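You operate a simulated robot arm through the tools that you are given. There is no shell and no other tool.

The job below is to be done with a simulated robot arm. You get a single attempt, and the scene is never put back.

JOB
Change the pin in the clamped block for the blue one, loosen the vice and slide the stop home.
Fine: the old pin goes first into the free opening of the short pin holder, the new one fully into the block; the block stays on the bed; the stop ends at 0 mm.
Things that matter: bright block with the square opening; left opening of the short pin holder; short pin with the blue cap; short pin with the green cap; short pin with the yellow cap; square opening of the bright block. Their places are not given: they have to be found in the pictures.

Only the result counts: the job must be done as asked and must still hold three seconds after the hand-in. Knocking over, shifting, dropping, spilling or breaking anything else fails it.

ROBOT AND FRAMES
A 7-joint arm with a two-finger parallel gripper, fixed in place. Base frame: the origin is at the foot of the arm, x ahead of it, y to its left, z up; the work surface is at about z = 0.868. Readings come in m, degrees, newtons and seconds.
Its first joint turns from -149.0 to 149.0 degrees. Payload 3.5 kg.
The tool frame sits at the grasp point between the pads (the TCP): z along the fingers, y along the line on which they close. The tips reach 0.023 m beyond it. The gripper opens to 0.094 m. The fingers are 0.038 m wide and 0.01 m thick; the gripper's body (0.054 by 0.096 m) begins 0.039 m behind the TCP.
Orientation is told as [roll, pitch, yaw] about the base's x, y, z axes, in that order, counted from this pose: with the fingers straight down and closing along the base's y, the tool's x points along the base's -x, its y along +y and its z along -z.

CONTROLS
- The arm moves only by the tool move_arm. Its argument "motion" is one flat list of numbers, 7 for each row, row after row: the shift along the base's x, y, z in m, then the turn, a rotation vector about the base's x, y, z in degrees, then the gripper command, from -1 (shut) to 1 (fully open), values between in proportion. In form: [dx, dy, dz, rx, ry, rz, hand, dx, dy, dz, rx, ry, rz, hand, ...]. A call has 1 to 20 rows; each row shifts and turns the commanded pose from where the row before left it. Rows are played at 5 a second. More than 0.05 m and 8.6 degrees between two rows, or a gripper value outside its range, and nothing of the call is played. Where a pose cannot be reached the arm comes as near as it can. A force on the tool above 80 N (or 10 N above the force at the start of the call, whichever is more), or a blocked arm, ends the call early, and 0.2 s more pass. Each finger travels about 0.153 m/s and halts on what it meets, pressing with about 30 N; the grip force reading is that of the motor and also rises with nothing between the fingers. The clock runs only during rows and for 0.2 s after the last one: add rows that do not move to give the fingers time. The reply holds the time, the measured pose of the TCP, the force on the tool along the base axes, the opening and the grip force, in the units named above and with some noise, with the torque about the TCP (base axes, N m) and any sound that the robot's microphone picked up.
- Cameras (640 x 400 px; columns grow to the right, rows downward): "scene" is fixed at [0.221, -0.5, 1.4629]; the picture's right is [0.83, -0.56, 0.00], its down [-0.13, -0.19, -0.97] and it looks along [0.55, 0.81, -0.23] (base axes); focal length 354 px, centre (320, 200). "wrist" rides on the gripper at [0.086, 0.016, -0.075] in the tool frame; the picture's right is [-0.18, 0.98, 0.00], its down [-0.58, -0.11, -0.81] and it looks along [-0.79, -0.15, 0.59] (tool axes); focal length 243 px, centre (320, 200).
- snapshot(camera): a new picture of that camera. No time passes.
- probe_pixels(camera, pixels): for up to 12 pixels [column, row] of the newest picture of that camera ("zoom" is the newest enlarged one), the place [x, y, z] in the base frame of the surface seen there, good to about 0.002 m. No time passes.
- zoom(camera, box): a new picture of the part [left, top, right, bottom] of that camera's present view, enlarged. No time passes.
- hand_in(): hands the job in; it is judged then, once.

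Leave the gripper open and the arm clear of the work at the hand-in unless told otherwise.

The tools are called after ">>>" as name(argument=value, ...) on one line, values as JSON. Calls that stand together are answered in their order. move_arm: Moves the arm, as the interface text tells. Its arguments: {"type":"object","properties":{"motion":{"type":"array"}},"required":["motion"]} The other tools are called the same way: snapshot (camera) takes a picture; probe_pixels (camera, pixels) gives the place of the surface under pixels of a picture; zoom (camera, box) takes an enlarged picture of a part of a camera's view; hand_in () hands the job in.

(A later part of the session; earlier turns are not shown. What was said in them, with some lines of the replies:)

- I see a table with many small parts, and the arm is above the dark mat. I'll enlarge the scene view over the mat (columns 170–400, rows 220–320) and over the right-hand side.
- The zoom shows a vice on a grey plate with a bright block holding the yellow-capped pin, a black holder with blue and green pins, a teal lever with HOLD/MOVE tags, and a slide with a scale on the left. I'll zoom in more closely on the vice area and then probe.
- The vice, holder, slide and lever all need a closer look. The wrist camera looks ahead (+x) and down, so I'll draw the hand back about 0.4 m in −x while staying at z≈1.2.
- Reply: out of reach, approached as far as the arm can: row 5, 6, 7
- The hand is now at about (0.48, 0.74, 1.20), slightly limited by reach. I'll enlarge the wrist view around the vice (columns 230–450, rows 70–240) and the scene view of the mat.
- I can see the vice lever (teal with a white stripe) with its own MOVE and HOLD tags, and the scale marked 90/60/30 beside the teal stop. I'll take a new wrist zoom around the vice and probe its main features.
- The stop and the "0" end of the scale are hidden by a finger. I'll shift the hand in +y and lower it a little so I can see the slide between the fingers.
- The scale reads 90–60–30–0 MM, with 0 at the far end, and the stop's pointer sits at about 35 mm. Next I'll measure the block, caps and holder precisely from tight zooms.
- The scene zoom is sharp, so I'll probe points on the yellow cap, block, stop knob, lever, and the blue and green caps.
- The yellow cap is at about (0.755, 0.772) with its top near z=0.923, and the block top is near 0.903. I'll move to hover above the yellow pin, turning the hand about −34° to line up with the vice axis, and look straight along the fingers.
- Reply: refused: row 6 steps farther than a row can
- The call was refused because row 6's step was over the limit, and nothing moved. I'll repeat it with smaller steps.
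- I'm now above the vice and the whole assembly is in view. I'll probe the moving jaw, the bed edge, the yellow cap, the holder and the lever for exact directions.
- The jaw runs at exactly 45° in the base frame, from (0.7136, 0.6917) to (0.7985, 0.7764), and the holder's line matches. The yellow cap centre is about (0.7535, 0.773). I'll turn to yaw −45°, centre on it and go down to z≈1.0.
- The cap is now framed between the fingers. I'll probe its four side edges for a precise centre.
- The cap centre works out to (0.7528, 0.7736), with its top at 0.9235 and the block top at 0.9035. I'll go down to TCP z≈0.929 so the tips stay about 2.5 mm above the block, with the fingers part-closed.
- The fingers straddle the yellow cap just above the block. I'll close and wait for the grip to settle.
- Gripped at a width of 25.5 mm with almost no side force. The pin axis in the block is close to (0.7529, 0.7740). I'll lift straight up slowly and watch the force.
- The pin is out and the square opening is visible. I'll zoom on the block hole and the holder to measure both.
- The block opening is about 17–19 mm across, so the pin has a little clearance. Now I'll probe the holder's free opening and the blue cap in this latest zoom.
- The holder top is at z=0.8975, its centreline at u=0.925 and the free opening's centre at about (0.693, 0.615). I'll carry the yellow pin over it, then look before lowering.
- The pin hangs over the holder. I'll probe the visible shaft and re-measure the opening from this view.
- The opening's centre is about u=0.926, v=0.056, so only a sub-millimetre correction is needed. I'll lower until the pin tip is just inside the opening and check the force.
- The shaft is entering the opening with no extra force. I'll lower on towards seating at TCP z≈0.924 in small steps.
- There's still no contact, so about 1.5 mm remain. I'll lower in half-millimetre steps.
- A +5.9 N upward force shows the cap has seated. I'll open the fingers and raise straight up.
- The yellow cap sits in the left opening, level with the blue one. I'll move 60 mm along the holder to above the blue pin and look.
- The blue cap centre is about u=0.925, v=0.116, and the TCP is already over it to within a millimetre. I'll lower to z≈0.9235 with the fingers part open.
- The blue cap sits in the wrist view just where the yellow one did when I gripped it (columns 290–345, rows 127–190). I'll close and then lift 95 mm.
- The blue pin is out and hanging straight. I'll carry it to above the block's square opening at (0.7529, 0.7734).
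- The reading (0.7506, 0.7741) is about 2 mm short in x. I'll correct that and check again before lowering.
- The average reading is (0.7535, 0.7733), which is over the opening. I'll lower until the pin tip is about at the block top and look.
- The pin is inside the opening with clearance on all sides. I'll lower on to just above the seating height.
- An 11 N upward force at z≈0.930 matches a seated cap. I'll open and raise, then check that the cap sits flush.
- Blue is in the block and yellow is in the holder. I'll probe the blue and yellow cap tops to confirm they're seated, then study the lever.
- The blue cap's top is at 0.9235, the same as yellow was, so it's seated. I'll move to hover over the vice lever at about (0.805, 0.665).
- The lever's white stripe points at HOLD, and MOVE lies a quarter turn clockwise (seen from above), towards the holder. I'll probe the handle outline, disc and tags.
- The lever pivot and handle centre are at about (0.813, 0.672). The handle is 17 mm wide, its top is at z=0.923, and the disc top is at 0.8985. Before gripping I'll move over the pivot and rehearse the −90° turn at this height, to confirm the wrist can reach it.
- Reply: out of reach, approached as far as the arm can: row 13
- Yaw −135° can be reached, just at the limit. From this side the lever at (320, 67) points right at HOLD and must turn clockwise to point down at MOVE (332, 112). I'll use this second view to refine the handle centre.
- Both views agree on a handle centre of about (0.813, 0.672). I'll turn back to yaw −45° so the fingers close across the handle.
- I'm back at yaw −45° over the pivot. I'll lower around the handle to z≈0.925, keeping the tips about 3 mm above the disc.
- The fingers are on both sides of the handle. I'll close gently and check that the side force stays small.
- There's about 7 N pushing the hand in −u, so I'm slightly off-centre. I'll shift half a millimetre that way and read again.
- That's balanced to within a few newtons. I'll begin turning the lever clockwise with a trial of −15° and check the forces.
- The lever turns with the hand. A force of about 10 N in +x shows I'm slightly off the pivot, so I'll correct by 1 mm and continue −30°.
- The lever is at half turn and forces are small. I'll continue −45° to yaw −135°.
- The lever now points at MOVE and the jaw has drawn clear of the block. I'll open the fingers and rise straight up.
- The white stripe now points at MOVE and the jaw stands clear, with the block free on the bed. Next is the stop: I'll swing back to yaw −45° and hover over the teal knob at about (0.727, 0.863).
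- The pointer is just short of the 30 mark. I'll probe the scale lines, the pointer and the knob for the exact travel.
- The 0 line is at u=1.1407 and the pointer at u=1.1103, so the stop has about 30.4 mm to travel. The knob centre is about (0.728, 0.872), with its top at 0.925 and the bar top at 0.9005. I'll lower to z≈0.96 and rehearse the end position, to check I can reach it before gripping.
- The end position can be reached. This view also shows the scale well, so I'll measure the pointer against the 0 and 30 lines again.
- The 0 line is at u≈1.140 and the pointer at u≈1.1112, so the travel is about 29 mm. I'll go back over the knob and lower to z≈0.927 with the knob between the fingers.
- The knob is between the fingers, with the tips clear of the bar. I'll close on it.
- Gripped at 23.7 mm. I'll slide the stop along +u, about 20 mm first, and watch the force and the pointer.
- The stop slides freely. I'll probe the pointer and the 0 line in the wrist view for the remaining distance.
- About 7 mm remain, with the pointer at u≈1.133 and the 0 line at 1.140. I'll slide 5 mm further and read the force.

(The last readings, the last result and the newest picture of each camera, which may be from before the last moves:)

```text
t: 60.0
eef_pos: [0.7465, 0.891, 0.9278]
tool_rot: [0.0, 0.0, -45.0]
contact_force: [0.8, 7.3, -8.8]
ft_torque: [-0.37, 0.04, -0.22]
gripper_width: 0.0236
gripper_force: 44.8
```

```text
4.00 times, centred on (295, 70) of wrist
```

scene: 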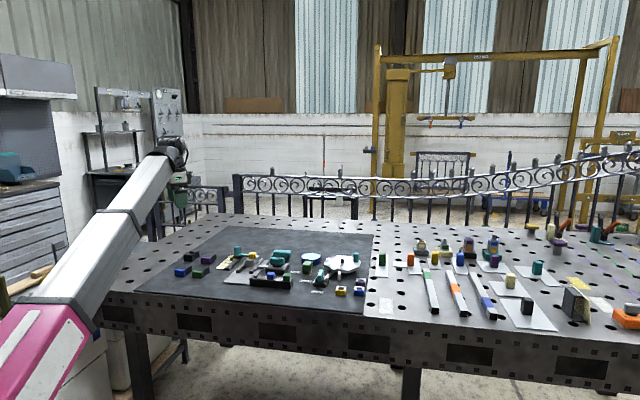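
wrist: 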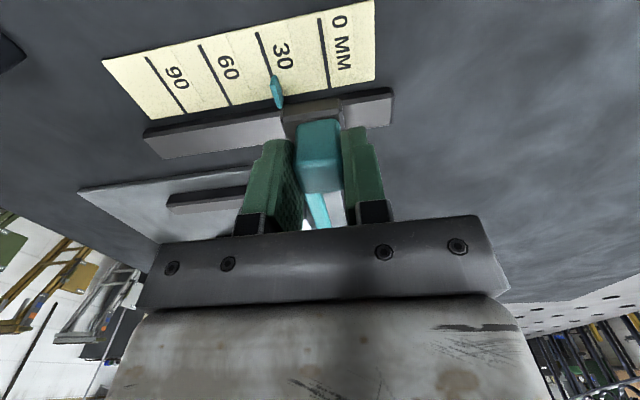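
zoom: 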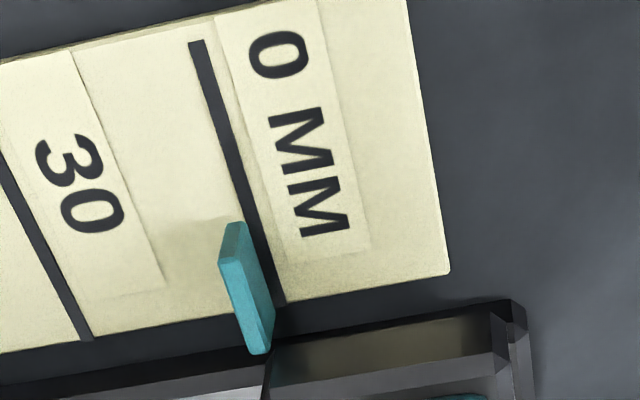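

>>> probe_pixels(camera="zoom", pixels=[[237, 240], [238, 290], [260, 290], [258, 345], [248, 320], [230, 265], [205, 70], [220, 130], [235, 180], [262, 265], [270, 310], [278, 300]])

```text
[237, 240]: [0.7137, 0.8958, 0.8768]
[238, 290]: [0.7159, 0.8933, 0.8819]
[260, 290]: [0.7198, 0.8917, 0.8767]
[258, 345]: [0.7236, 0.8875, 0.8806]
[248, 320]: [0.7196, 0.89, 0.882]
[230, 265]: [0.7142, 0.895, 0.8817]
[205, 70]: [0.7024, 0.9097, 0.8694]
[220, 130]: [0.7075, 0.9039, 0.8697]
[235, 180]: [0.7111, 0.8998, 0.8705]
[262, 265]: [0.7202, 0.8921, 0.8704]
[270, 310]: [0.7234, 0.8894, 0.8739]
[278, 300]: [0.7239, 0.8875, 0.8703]
```

About 1.5 mm remain. I'll ease the small side and vertical loads and advance in sub-millimetre steps, watching for an end stop.

>>> move_arm(motion=[0.0003, 0.0009, -0.0005, 0, 0, 0, -1, 0, 0, 0, 0, 0, 0, -1])

>>> move_arm(motion=[0.0005, 0.0005, 0, 0, 0, 0, -1, 0, 0, 0, 0, 0, 0, -1])

>>> zoom(camera="wrist", box=[240, 20, 350, 120])

```text
t: 60.6
eef_pos: [0.7472, 0.8925, 0.9286]
tool_rot: [-0.1, 0.0, -44.9]
contact_force: [1.0, 5.4, -8.4]
ft_torque: [0.17, 0.24, -0.16]
gripper_width: 0.0238
gripper_force: 45.3
```

```text
t: 61.2
eef_pos: [0.7488, 0.891, 0.9272]
tool_rot: [0.0, 0.0, -44.9]
contact_force: [2.7, 3.7, -5.2]
ft_torque: [0.48, 0.45, -0.08]
gripper_width: 0.0237
gripper_force: 45.5
```

```text
4.00 times, centred on (295, 70) of wrist
```

zoom: 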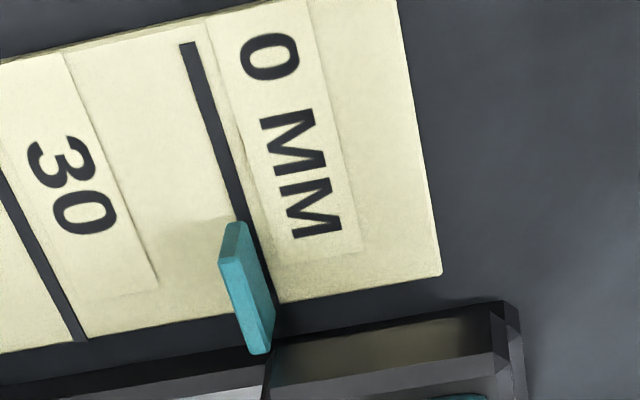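

>>> probe_pixels(camera="zoom", pixels=[[237, 240], [232, 270], [240, 300], [258, 345], [248, 320], [262, 300], [192, 60], [205, 100], [220, 150], [235, 195], [267, 275], [275, 298]])

>>> probe_pixels(camera="zoom", pixels=[[228, 260], [236, 290], [244, 315], [250, 340], [238, 275], [243, 290], [195, 70], [210, 115], [225, 165], [262, 350], [272, 290], [240, 232]])

```text
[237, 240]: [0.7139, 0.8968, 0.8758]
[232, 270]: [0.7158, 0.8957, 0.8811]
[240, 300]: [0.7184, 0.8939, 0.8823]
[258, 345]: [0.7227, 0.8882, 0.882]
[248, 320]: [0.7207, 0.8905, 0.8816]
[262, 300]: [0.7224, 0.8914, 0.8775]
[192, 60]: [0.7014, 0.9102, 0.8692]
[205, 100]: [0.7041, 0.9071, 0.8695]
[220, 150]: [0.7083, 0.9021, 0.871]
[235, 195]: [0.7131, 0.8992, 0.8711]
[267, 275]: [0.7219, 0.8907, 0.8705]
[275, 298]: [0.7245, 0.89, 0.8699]
```

```text
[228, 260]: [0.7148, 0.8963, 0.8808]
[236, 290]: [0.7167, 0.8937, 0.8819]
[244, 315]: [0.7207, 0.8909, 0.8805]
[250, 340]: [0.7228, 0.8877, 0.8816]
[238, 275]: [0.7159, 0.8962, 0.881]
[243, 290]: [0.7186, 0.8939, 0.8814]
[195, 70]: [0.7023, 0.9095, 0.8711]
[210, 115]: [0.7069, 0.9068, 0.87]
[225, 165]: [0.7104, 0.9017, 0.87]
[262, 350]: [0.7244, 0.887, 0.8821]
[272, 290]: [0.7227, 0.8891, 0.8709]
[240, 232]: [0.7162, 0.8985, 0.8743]
```

The pointer's top is now at u≈1.1397 against the line at 1.1400, so it's within about half a millimetre. I'll nudge 0.4 mm more to feel for an end stop.

>>> move_arm(motion=[0.0003, 0.0003, 0, 0, 0, 0, -1, 0, 0, 0, 0, 0, 0, -1, 0, 0, 0, 0, 0, 0, -1])

>>> move_arm(motion=[0, 0, 0, 0, 0, 0, -1])

>>> zoom(camera="wrist", box=[240, 20, 400, 140])

```text
t: 62.0
eef_pos: [0.747, 0.8917, 0.9274]
tool_rot: [0.1, 0.1, -44.9]
contact_force: [2.0, 2.8, -2.8]
ft_torque: [0.31, 0.34, -0.2]
gripper_width: 0.0237
gripper_force: 44.9
```

```text
t: 62.4
eef_pos: [0.7486, 0.8923, 0.9274]
tool_rot: [0.0, 0.0, -45.0]
contact_force: [1.5, 2.9, -2.8]
ft_torque: [0.2, 0.25, -0.18]
gripper_width: 0.0241
gripper_force: 45.4
```

```text
3.33 times, centred on (320, 80) of wrist
```

zoom: 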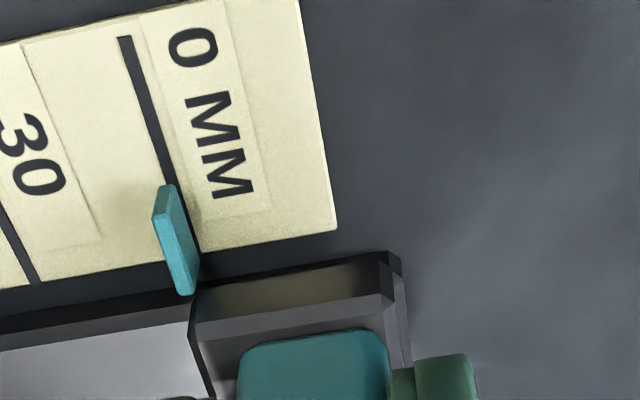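

There's no end stop yet and forces are small. I'll take a tight zoom of the pointer against the line and average more probes.

>>> zoom(camera="wrist", box=[255, 60, 295, 110])

```text
8.00 times, centred on (275, 85) of wrist
```

zoom: 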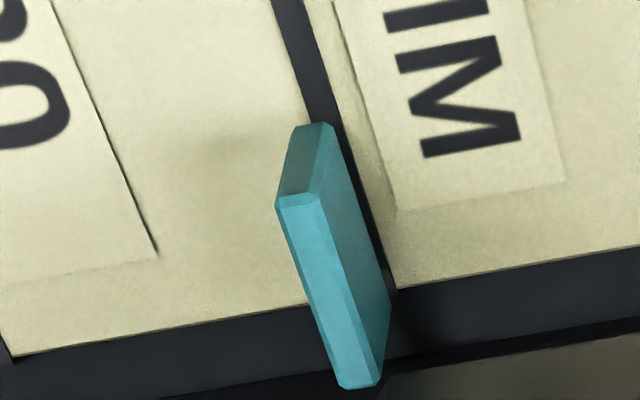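

>>> probe_pixels(camera="zoom", pixels=[[290, 215], [316, 210], [303, 212], [305, 260], [332, 260], [318, 260], [320, 310], [347, 310], [333, 310], [335, 355], [362, 355], [348, 355]])

>>> probe_pixels(camera="zoom", pixels=[[290, 10], [297, 30], [304, 50], [310, 70], [317, 90], [324, 110], [375, 260], [380, 275], [360, 220], [300, 160], [312, 140], [350, 220]])

```text
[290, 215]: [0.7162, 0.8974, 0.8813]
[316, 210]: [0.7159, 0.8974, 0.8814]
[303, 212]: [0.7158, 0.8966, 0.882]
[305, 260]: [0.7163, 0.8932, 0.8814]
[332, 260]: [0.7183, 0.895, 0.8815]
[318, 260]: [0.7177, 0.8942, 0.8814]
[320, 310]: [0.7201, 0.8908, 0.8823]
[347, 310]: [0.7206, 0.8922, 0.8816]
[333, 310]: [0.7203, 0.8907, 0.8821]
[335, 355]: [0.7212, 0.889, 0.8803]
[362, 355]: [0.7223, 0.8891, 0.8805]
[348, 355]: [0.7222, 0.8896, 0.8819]
```

```text
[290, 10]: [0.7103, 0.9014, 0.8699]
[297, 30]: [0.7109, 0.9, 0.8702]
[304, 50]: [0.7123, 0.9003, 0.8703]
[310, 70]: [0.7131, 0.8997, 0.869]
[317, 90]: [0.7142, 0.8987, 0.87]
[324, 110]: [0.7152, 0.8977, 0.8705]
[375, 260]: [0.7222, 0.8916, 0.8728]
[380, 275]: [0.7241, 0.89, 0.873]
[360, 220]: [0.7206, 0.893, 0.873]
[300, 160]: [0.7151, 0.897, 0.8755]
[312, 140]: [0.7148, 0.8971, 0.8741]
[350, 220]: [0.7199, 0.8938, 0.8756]
```

The pointer averages u=1.1397 and the 0 line 1.1401, so it's only about 0.3 mm short. I'll nudge that amount, then release the knob and rise clear.

>>> move_arm(motion=[0.0002, 0.0002, 0, 0, 0, 0, -1, 0, 0, 0, 0, 0, 0, -1])

>>> move_arm(motion=[0, 0, 0, 0, 0, 0, -0.6, 0, 0, 0, 0, 0, 0, -0.2, 0, 0, 0, 0, 0, 0, 0.1, 0, 0, 0, 0, 0, 0, 0.1, 0, 0, 0.02, 0, 0, 0, 0.1, 0, 0, 0.03, 0, 0, 0, 0.1, 0, 0, 0, 0, 0, 0, 0.1])

>>> snapshot(camera="wrist")

>>> zoom(camera="wrist", box=[230, 0, 350, 110])

```text
t: 63.0
eef_pos: [0.7477, 0.8918, 0.9276]
tool_rot: [0.0, 0.0, -44.9]
contact_force: [0.7, 3.1, -0.4]
ft_torque: [0.02, 0.04, -0.17]
gripper_width: 0.0238
gripper_force: 44.8
```

```text
t: 64.6
eef_pos: [0.747, 0.8929, 0.9788]
tool_rot: [0.0, 0.1, -44.9]
contact_force: [0.5, -0.3, 0.0]
ft_torque: [-0.01, 0.0, 0.02]
gripper_width: 0.0516
gripper_force: 0.0
```

```text
taken
```

wrist: 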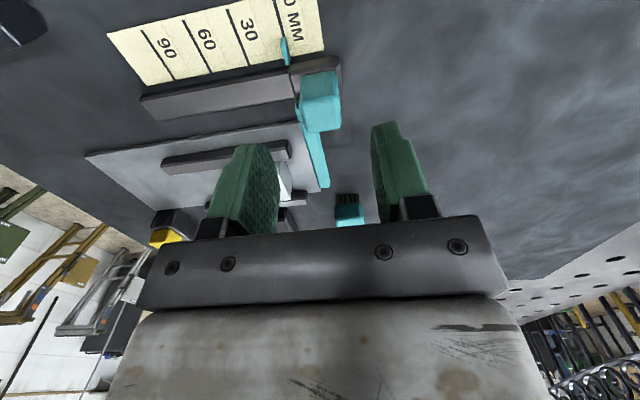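

```text
3.64 times, centred on (290, 55) of wrist
```

zoom: 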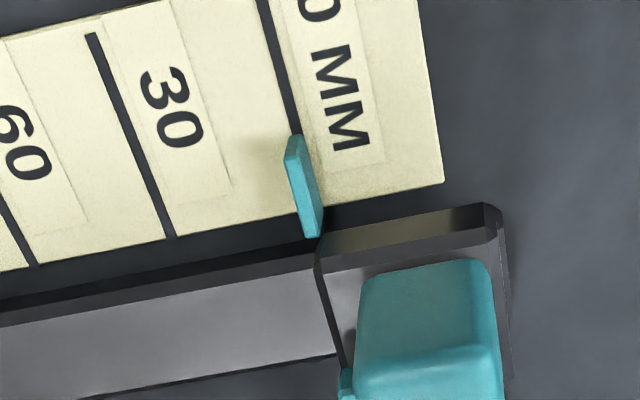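

Released. I'll raise and shift so the camera is almost square to the pointer, then check its final reading.

>>> move_arm(motion=[0, 0, 0.03, 0, 0, 0, 0.1, -0.0125, -0.0125, 0.015, 0, 0, 0, 0.1, -0.0125, -0.0125, 0.015, 0, 0, 0, 0.1, 0, 0, 0, 0, 0, 0, 0.1, 0, 0, 0, 0, 0, 0, 0.1])

>>> snapshot(camera="wrist")

>>> zoom(camera="wrist", box=[270, 0, 370, 80])

```text
t: 65.8
eef_pos: [0.7225, 0.8677, 1.0374]
tool_rot: [0.0, 0.1, -44.8]
contact_force: [-0.5, 0.3, 1.4]
ft_torque: [0.02, -0.01, -0.02]
gripper_width: 0.0517
gripper_force: 0.2
```

```text
taken
```

wrist: 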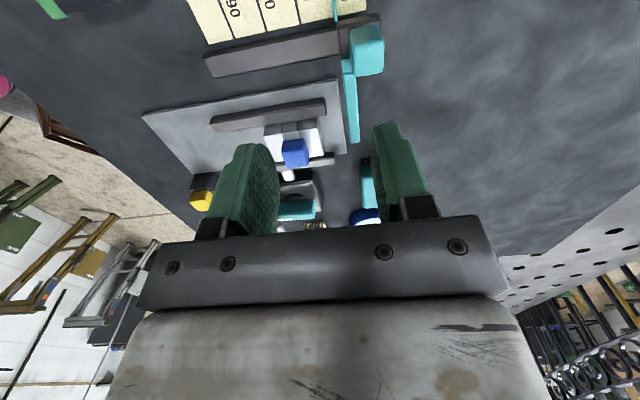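

```text
5.00 times, centred on (320, 40) of wrist
```

zoom: 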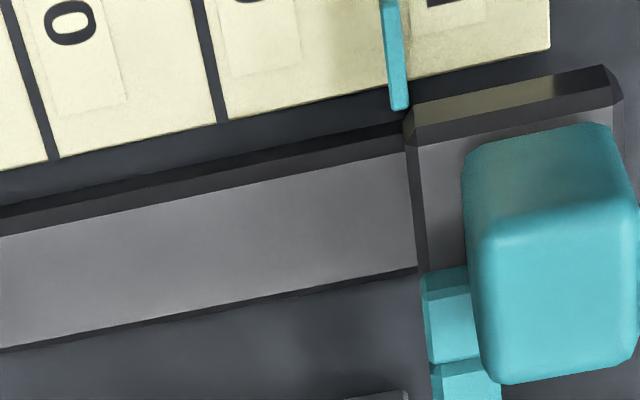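

The pointer now covers the 0 line. I'll shift 40 mm towards the strip for a clearer look.

>>> move_arm(motion=[-0.015, 0.015, 0, 0, 0, 0, 0.1, -0.015, 0.015, 0, 0, 0, 0, 0.1, 0, 0, 0, 0, 0, 0, 0.1])

>>> zoom(camera="wrist", box=[290, 10, 370, 70])

```text
t: 66.6
eef_pos: [0.6935, 0.8988, 1.0381]
tool_rot: [0.0, -0.1, -45.0]
contact_force: [-1.5, -0.2, 0.5]
ft_torque: [-0.01, 0.02, 0.02]
gripper_width: 0.0516
gripper_force: 0.0
```

```text
6.67 times, centred on (330, 40) of wrist
```

zoom: 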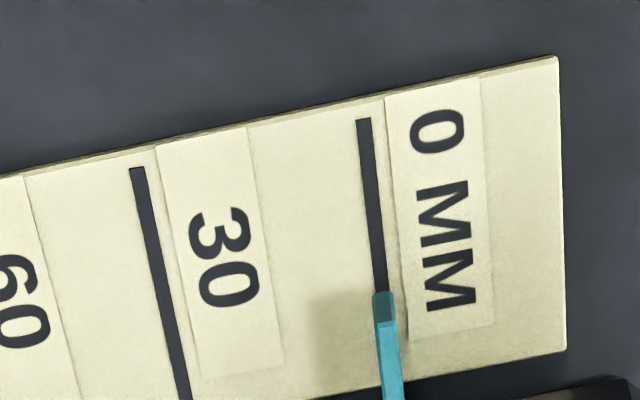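

The pointer lines up with the 0 line. I'll open the gripper fully, lift the arm clear and inspect the whole scene.

>>> move_arm(motion=[0, 0, 0.04, 0, 0, 0, 0.5, 0, 0, 0.04, 0, 0, 0, 1, 0, 0, 0.04, 0, 0, 0, 1, 0, 0, 0.03, 0, 0, 0, 1, 0, 0, 0, 0, 0, 0, 1, 0, 0, 0, 0, 0, 0, 1])

>>> snapshot(camera="scene")

>>> zoom(camera="scene", box=[210, 235, 310, 305])

>>> snapshot(camera="wrist")

```text
t: 68.0
eef_pos: [0.691, 0.8976, 1.1883]
tool_rot: [0.1, 0.0, -44.9]
contact_force: [0.0, -0.4, -0.5]
ft_torque: [-0.01, -0.02, 0.01]
gripper_width: 0.0938
gripper_force: 0.2
```

```text
taken
```

scene: 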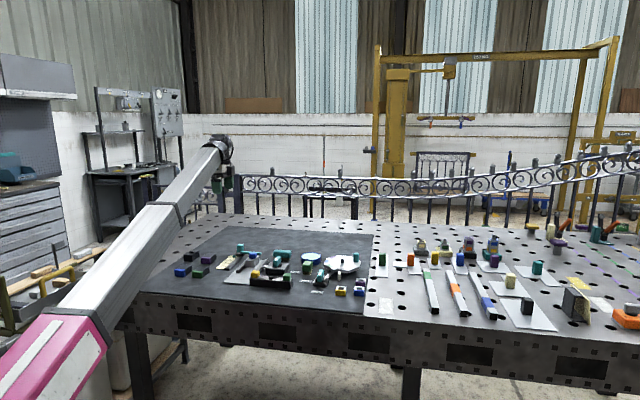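

```text
5.71 times, centred on (260, 270) of scene
```

zoom: 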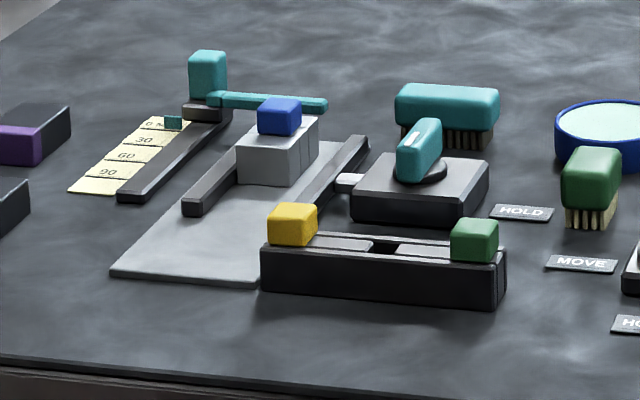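

```text
taken
```

wrist: 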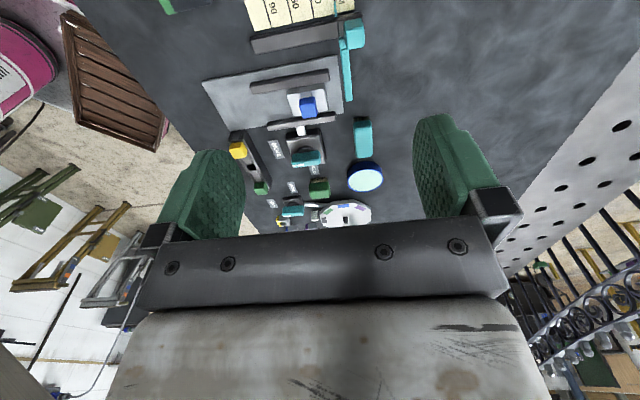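

The scene looks right: yellow in the left opening, blue in the block, the jaw open, the lever at MOVE and the stop at 0. Before handing in I'll probe the lever angle, blue cap height and block position once more.

>>> zoom(camera="wrist", box=[265, 80, 345, 170])

>>> zoom(camera="scene", box=[235, 243, 299, 283])

>>> probe_pixels(camera="zoom", pixels=[[230, 105], [210, 150], [190, 170], [270, 140], [450, 130], [440, 160], [480, 110], [460, 200], [250, 280], [300, 200], [390, 170], [330, 170]])

```text
4.44 times, centred on (305, 125) of wrist
```

zoom: 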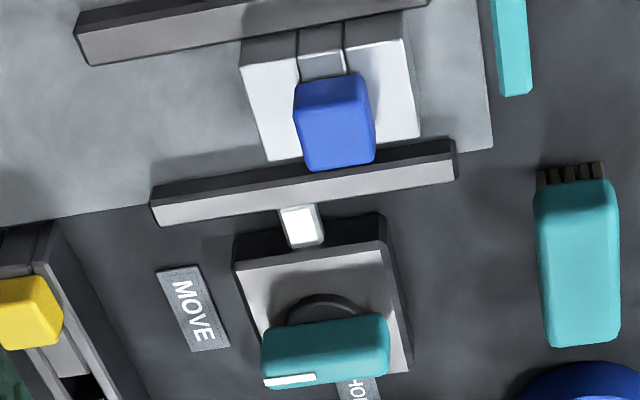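

```text
10.00 times, centred on (267, 263) of scene
```

zoom: 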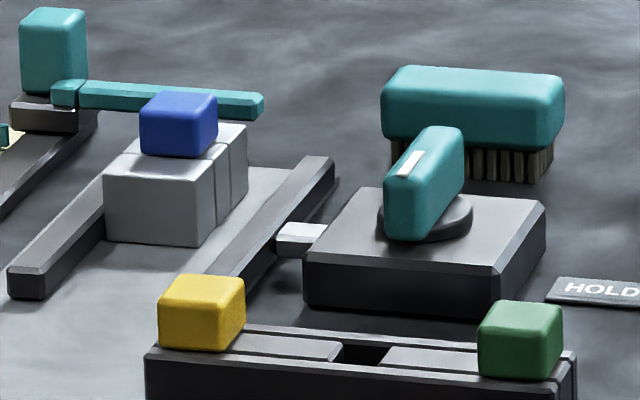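

```text
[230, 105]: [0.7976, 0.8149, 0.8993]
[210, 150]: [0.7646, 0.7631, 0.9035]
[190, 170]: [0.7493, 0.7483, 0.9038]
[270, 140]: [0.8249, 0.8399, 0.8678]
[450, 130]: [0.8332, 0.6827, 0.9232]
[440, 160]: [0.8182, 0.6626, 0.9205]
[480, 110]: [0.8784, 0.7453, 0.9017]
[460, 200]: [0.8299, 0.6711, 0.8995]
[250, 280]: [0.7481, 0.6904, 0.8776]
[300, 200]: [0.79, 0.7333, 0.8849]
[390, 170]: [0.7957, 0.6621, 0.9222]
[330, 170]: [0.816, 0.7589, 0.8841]
```

The block is still flat on the bed (top 0.9035), the blue cap sits on it, and the jaw stands well clear. The lever lies parallel to the jaws, pointing at MOVE. The gripper is open and high above the work, so I'm handing in.

>>> hand_in()

```text
The job is handed in.
```

The job is done and handed in; the hand-in gave no verdict, so this is what I measured beforehand:

- **Pins:** The yellow pin went into the left opening of the holder first. The blue pin is now fully in the block, with its cap resting on the block top at the height the yellow one had.
- **Vice:** The lever points at MOVE. The jaw stands clear of the block, and the block is still flat on the bed.
- **Stop:** The pointer lines up with the 0 mm line, to within about half a millimetre.
- **Everything else:** I saw nothing knocked over or shifted. The gripper is open, and the arm is well above the work.
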